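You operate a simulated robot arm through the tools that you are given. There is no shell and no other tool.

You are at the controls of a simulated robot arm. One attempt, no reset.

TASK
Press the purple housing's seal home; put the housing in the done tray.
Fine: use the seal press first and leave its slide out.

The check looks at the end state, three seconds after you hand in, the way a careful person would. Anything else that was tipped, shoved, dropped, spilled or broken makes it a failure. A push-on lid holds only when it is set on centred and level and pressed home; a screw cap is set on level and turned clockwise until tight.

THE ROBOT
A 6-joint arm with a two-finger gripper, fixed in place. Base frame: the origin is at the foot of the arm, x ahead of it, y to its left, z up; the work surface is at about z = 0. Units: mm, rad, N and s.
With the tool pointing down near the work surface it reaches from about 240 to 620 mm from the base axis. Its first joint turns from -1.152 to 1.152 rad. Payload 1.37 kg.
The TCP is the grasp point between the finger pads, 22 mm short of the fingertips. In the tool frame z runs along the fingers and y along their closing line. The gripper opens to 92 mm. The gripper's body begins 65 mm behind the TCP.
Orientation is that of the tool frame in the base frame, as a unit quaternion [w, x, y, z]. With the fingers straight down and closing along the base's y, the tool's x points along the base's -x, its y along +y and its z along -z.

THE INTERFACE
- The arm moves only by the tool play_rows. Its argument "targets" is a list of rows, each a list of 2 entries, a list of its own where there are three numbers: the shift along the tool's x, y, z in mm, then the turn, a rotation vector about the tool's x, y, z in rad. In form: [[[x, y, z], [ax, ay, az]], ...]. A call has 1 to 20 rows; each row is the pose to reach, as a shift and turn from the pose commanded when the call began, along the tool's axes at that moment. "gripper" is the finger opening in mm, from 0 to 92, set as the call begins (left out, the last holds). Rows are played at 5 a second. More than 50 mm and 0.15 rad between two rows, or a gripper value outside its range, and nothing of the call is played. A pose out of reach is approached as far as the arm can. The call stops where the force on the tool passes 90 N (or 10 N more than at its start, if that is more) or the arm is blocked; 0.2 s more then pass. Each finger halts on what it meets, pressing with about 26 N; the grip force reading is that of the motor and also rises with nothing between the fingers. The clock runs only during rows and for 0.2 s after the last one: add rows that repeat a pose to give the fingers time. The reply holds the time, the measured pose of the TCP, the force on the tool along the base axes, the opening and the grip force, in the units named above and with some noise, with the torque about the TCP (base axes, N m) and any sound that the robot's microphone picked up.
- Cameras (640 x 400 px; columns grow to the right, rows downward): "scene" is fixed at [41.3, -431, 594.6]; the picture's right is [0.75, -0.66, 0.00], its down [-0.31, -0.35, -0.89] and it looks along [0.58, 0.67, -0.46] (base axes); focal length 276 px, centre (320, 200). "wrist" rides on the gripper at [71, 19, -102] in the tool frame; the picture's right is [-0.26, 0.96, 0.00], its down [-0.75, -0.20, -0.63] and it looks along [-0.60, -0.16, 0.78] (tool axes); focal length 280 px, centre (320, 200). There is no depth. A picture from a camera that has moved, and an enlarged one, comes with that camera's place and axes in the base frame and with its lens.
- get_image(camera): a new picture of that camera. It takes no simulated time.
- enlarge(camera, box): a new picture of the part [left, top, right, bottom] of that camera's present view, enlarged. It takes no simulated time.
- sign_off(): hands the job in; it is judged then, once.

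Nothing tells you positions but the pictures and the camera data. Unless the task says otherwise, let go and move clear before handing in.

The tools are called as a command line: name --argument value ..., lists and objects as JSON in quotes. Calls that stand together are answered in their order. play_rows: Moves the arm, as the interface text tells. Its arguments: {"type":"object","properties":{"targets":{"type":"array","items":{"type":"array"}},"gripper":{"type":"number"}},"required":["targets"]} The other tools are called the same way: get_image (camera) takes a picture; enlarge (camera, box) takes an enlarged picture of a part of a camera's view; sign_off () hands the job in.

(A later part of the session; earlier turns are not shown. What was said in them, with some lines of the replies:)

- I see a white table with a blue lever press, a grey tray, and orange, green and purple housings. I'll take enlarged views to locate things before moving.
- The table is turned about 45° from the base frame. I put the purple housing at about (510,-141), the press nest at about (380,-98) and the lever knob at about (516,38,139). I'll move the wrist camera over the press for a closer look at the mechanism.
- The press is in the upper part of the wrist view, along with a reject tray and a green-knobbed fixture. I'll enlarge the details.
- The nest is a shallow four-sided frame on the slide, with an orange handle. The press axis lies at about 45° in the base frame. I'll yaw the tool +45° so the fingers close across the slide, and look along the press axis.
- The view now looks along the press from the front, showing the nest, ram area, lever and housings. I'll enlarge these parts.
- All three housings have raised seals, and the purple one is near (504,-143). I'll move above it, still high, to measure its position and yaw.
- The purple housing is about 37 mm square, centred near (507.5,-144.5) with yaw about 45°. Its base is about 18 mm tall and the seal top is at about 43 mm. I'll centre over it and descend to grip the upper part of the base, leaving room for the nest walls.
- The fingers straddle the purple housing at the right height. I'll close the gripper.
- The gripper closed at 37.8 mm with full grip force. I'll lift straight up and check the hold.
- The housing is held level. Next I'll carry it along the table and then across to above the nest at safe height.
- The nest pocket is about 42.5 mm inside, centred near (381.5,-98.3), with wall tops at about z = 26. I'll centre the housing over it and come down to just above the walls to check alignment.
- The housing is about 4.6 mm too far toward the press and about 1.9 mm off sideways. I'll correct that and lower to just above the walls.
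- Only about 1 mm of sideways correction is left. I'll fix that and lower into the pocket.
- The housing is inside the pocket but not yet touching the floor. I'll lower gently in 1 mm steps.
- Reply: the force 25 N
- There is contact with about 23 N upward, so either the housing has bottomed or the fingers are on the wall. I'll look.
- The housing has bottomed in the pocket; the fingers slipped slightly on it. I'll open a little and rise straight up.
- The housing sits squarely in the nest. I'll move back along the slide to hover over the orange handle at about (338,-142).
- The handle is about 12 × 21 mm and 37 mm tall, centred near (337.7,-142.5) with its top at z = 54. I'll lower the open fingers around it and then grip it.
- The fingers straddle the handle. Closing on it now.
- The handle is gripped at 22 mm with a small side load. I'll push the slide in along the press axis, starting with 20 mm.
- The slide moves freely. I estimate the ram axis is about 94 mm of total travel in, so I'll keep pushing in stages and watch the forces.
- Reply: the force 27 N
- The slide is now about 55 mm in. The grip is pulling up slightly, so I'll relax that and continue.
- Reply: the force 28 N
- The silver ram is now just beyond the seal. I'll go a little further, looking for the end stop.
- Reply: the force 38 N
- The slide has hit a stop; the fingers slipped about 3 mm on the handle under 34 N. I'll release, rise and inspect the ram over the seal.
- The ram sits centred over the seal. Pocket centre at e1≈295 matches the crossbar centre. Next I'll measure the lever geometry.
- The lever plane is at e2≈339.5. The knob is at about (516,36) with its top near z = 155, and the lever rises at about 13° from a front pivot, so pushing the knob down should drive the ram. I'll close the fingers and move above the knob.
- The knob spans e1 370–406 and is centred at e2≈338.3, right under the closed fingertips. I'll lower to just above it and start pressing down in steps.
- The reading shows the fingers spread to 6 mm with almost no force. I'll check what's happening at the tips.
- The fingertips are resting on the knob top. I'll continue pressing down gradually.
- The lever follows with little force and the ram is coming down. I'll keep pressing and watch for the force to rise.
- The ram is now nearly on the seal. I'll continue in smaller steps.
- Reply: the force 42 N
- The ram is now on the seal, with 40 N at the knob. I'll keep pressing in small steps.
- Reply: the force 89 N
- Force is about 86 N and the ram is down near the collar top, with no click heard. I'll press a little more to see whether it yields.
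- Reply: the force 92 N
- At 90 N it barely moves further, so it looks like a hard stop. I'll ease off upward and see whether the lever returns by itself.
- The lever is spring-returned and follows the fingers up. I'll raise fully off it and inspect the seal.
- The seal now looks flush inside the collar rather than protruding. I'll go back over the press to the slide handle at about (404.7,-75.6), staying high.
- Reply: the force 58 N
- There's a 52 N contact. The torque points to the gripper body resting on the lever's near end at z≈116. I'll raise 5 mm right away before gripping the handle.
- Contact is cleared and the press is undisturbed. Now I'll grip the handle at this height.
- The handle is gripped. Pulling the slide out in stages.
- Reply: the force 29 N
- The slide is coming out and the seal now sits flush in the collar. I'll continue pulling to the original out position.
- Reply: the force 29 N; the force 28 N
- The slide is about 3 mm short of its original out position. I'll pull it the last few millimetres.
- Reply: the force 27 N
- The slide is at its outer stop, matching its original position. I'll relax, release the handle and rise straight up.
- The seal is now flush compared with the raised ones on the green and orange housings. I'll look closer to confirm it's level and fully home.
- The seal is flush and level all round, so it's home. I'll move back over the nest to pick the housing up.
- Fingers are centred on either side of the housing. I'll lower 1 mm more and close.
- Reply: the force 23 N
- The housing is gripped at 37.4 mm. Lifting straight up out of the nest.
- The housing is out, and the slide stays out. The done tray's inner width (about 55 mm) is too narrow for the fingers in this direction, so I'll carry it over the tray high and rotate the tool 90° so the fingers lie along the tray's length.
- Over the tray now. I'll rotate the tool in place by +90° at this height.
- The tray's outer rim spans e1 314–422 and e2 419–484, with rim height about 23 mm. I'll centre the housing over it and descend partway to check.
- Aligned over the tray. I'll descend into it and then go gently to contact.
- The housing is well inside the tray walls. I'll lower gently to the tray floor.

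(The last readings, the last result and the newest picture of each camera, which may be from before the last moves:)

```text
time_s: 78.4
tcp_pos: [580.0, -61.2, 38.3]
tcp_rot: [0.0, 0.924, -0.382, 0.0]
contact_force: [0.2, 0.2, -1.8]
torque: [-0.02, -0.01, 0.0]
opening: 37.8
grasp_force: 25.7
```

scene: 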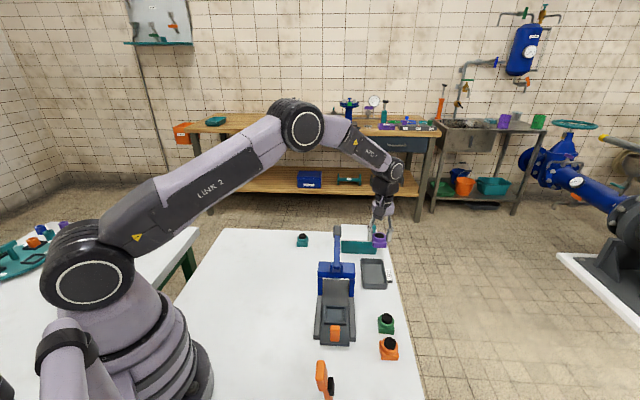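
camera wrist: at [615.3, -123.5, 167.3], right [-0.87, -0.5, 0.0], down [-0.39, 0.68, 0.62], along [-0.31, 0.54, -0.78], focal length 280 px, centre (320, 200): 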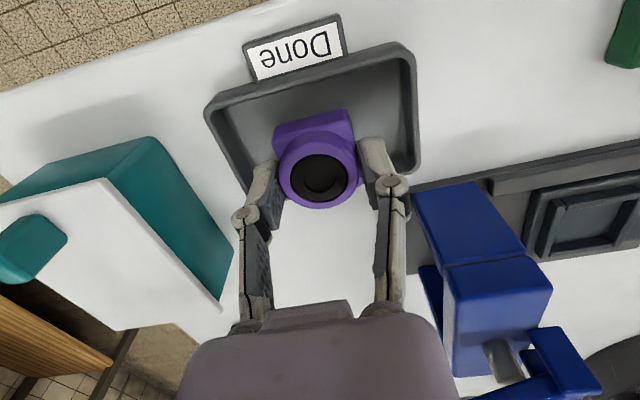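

play_rows --targets '[[[0, 0, 1], [0, 0, 0]], [[0, 0, 2], [0, 0, 0]], [[0, 0, 2], [0, 0, 0]]]'

```text
time_s: 79.2
tcp_pos: [580.5, -59.9, 37.2]
tcp_rot: [0.0, 0.924, -0.382, 0.001]
contact_force: [-6.0, -1.3, 16.9]
torque: [0.21, 0.35, 0.09]
opening: 37.9
grasp_force: 26.3
```

The housing has touched down with light force. I'll open and rise straight up.

play_rows --targets '[[[0, 0, -1], [0, 0, 0]], [[0, 0, -1], [0, 0, 0]], [[0, 0, -1], [0, 0, 0]], [[0, 0, -5], [0, 0, 0]], [[0, 0, -15], [0, 0, 0]], [[0, 0, -40], [0, 0, 0]], [[0, 0, -80], [0, 0, 0]], [[0, 0, -120], [0, 0, 0]], [[0, 0, -120], [0, 0, 0]]]' --gripper 47

get_image --camera "wrist"

enlarge --camera "scene" --box '[340, 240, 430, 300]'

get_image --camera "scene"

```text
time_s: 81.2
tcp_pos: [581.4, -60.2, 155.0]
tcp_rot: [0.001, 0.925, -0.381, 0.0]
contact_force: [-0.2, -0.1, -0.1]
torque: [0.02, -0.04, 0.0]
opening: 46.8
grasp_force: 0.2
```

```text
taken
camera wrist: at [617.6, -123.5, 256.2], right [-0.87, -0.5, 0.0], down [-0.39, 0.68, 0.62], along [-0.31, 0.54, -0.78], focal length 280 px, centre (320, 200)
```

wrist: 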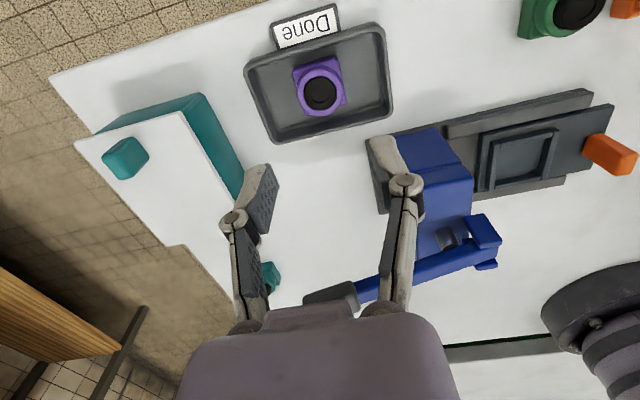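

```text
6.67 times, centred on (385, 270) of scene
camera zoom: at [41.3, -431.0, 594.6], right [0.75, -0.66, 0.0], down [-0.31, -0.35, -0.89], along [0.58, 0.67, -0.46], focal length 1840 px, centre (-113, -267)
```

zoom: 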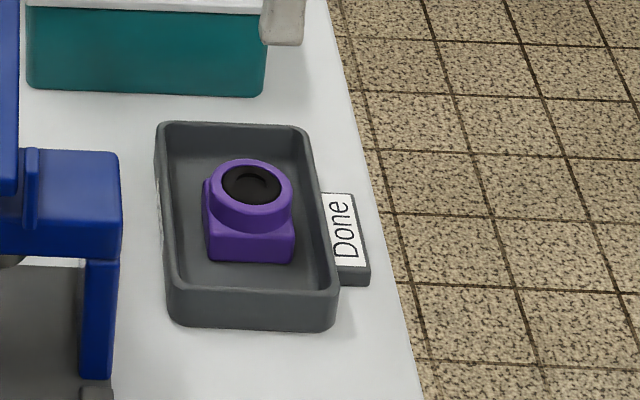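

```text
taken
```

scene: 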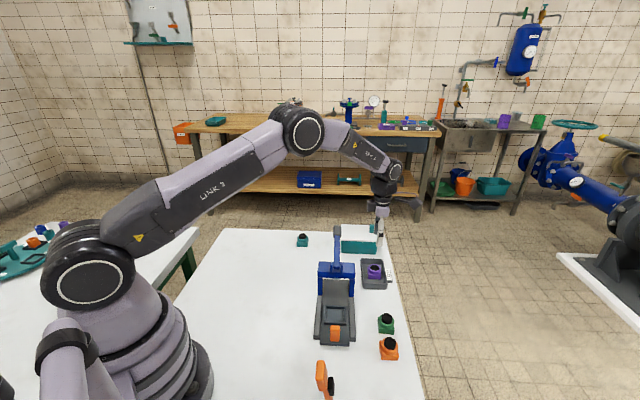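

The housing sits upright in the done tray with its seal flush. I'll move further clear and check the slide and the surrounding objects one last time.

play_rows --targets '[[[0, 0, -40], [0, 0, 0]], [[0, 0, -80], [0, 0, 0]], [[0, 0, -110], [0, 0, 0]], [[0, 0, -110], [0, 0, 0]]]'

enlarge --camera "scene" --box '[290, 220, 420, 301]'

enlarge --camera "scene" --box '[290, 290, 420, 371]'

enlarge --camera "scene" --box '[355, 255, 395, 290]'

```text
time_s: 82.2
tcp_pos: [581.0, -60.9, 267.3]
tcp_rot: [-0.001, 0.924, -0.382, -0.001]
contact_force: [-0.6, 0.3, -1.4]
torque: [0.0, 0.01, 0.01]
opening: 47.1
grasp_force: 0.0
```

```text
4.92 times, centred on (355, 260) of scene
camera zoom: at [41.3, -431.0, 594.6], right [0.75, -0.66, 0.0], down [-0.31, -0.35, -0.89], along [0.58, 0.67, -0.46], focal length 1358 px, centre (148, -98)
```

zoom: 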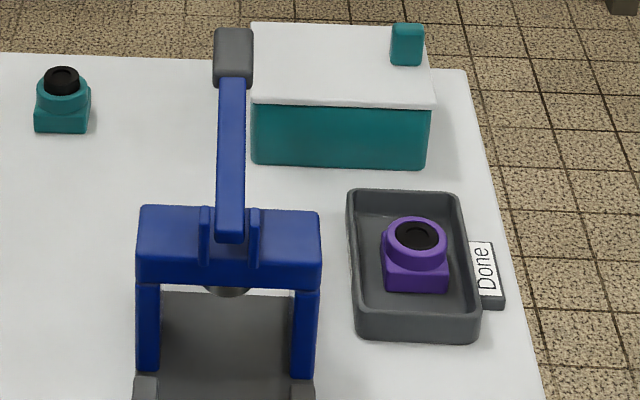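

```text
4.92 times, centred on (355, 330) of scene
camera zoom: at [41.3, -431.0, 594.6], right [0.75, -0.66, 0.0], down [-0.31, -0.35, -0.89], along [0.58, 0.67, -0.46], focal length 1358 px, centre (148, -442)
```

zoom: 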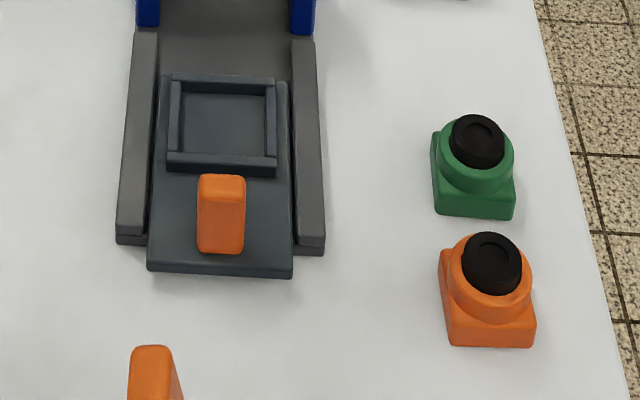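

```text
11.43 times, centred on (375, 272) of scene
camera zoom: at [41.3, -431.0, 594.6], right [0.75, -0.66, 0.0], down [-0.31, -0.35, -0.89], along [0.58, 0.67, -0.46], focal length 3154 px, centre (-309, -629)
```

zoom: 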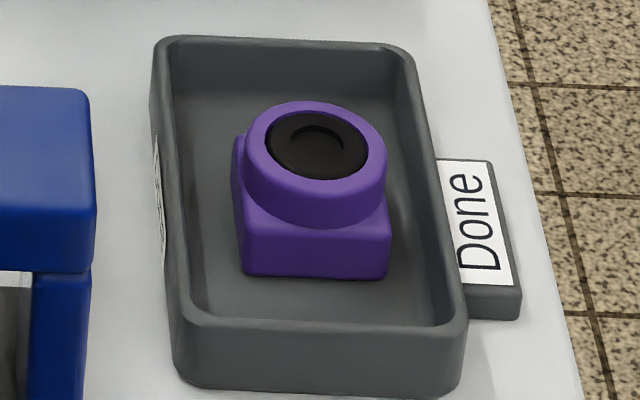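

The purple housing stands flat in the Done tray with its seal flush. The press slide is fully out, the lever is back up, and the other objects are where they started. The arm is clear, so I'm handing in.

sign_off

```text
The job is handed in.
```

The purple housing is standing upright in the Done tray with its seal pressed home. The job is handed in; no result came back.

- **Seal:** I pressed it with the seal press, to about 90 N at the lever knob. In close-ups afterwards it looks flush with the collar and level all round. The microphone reported no click, so I judged "home" from the hard stop and the pictures.
- **Press:** the slide is back out at its outer stop, where it started. The lever sprang back up by itself.
- **Other objects:** the green, orange and teal housings and the lidded box are upright and where they were.
- **One bump:** while I was lowering to the slide handle, the gripper pushed on the press with about 52 N, probably on the near end of the lever. I backed off at once, and the press looks unchanged in the pictures.
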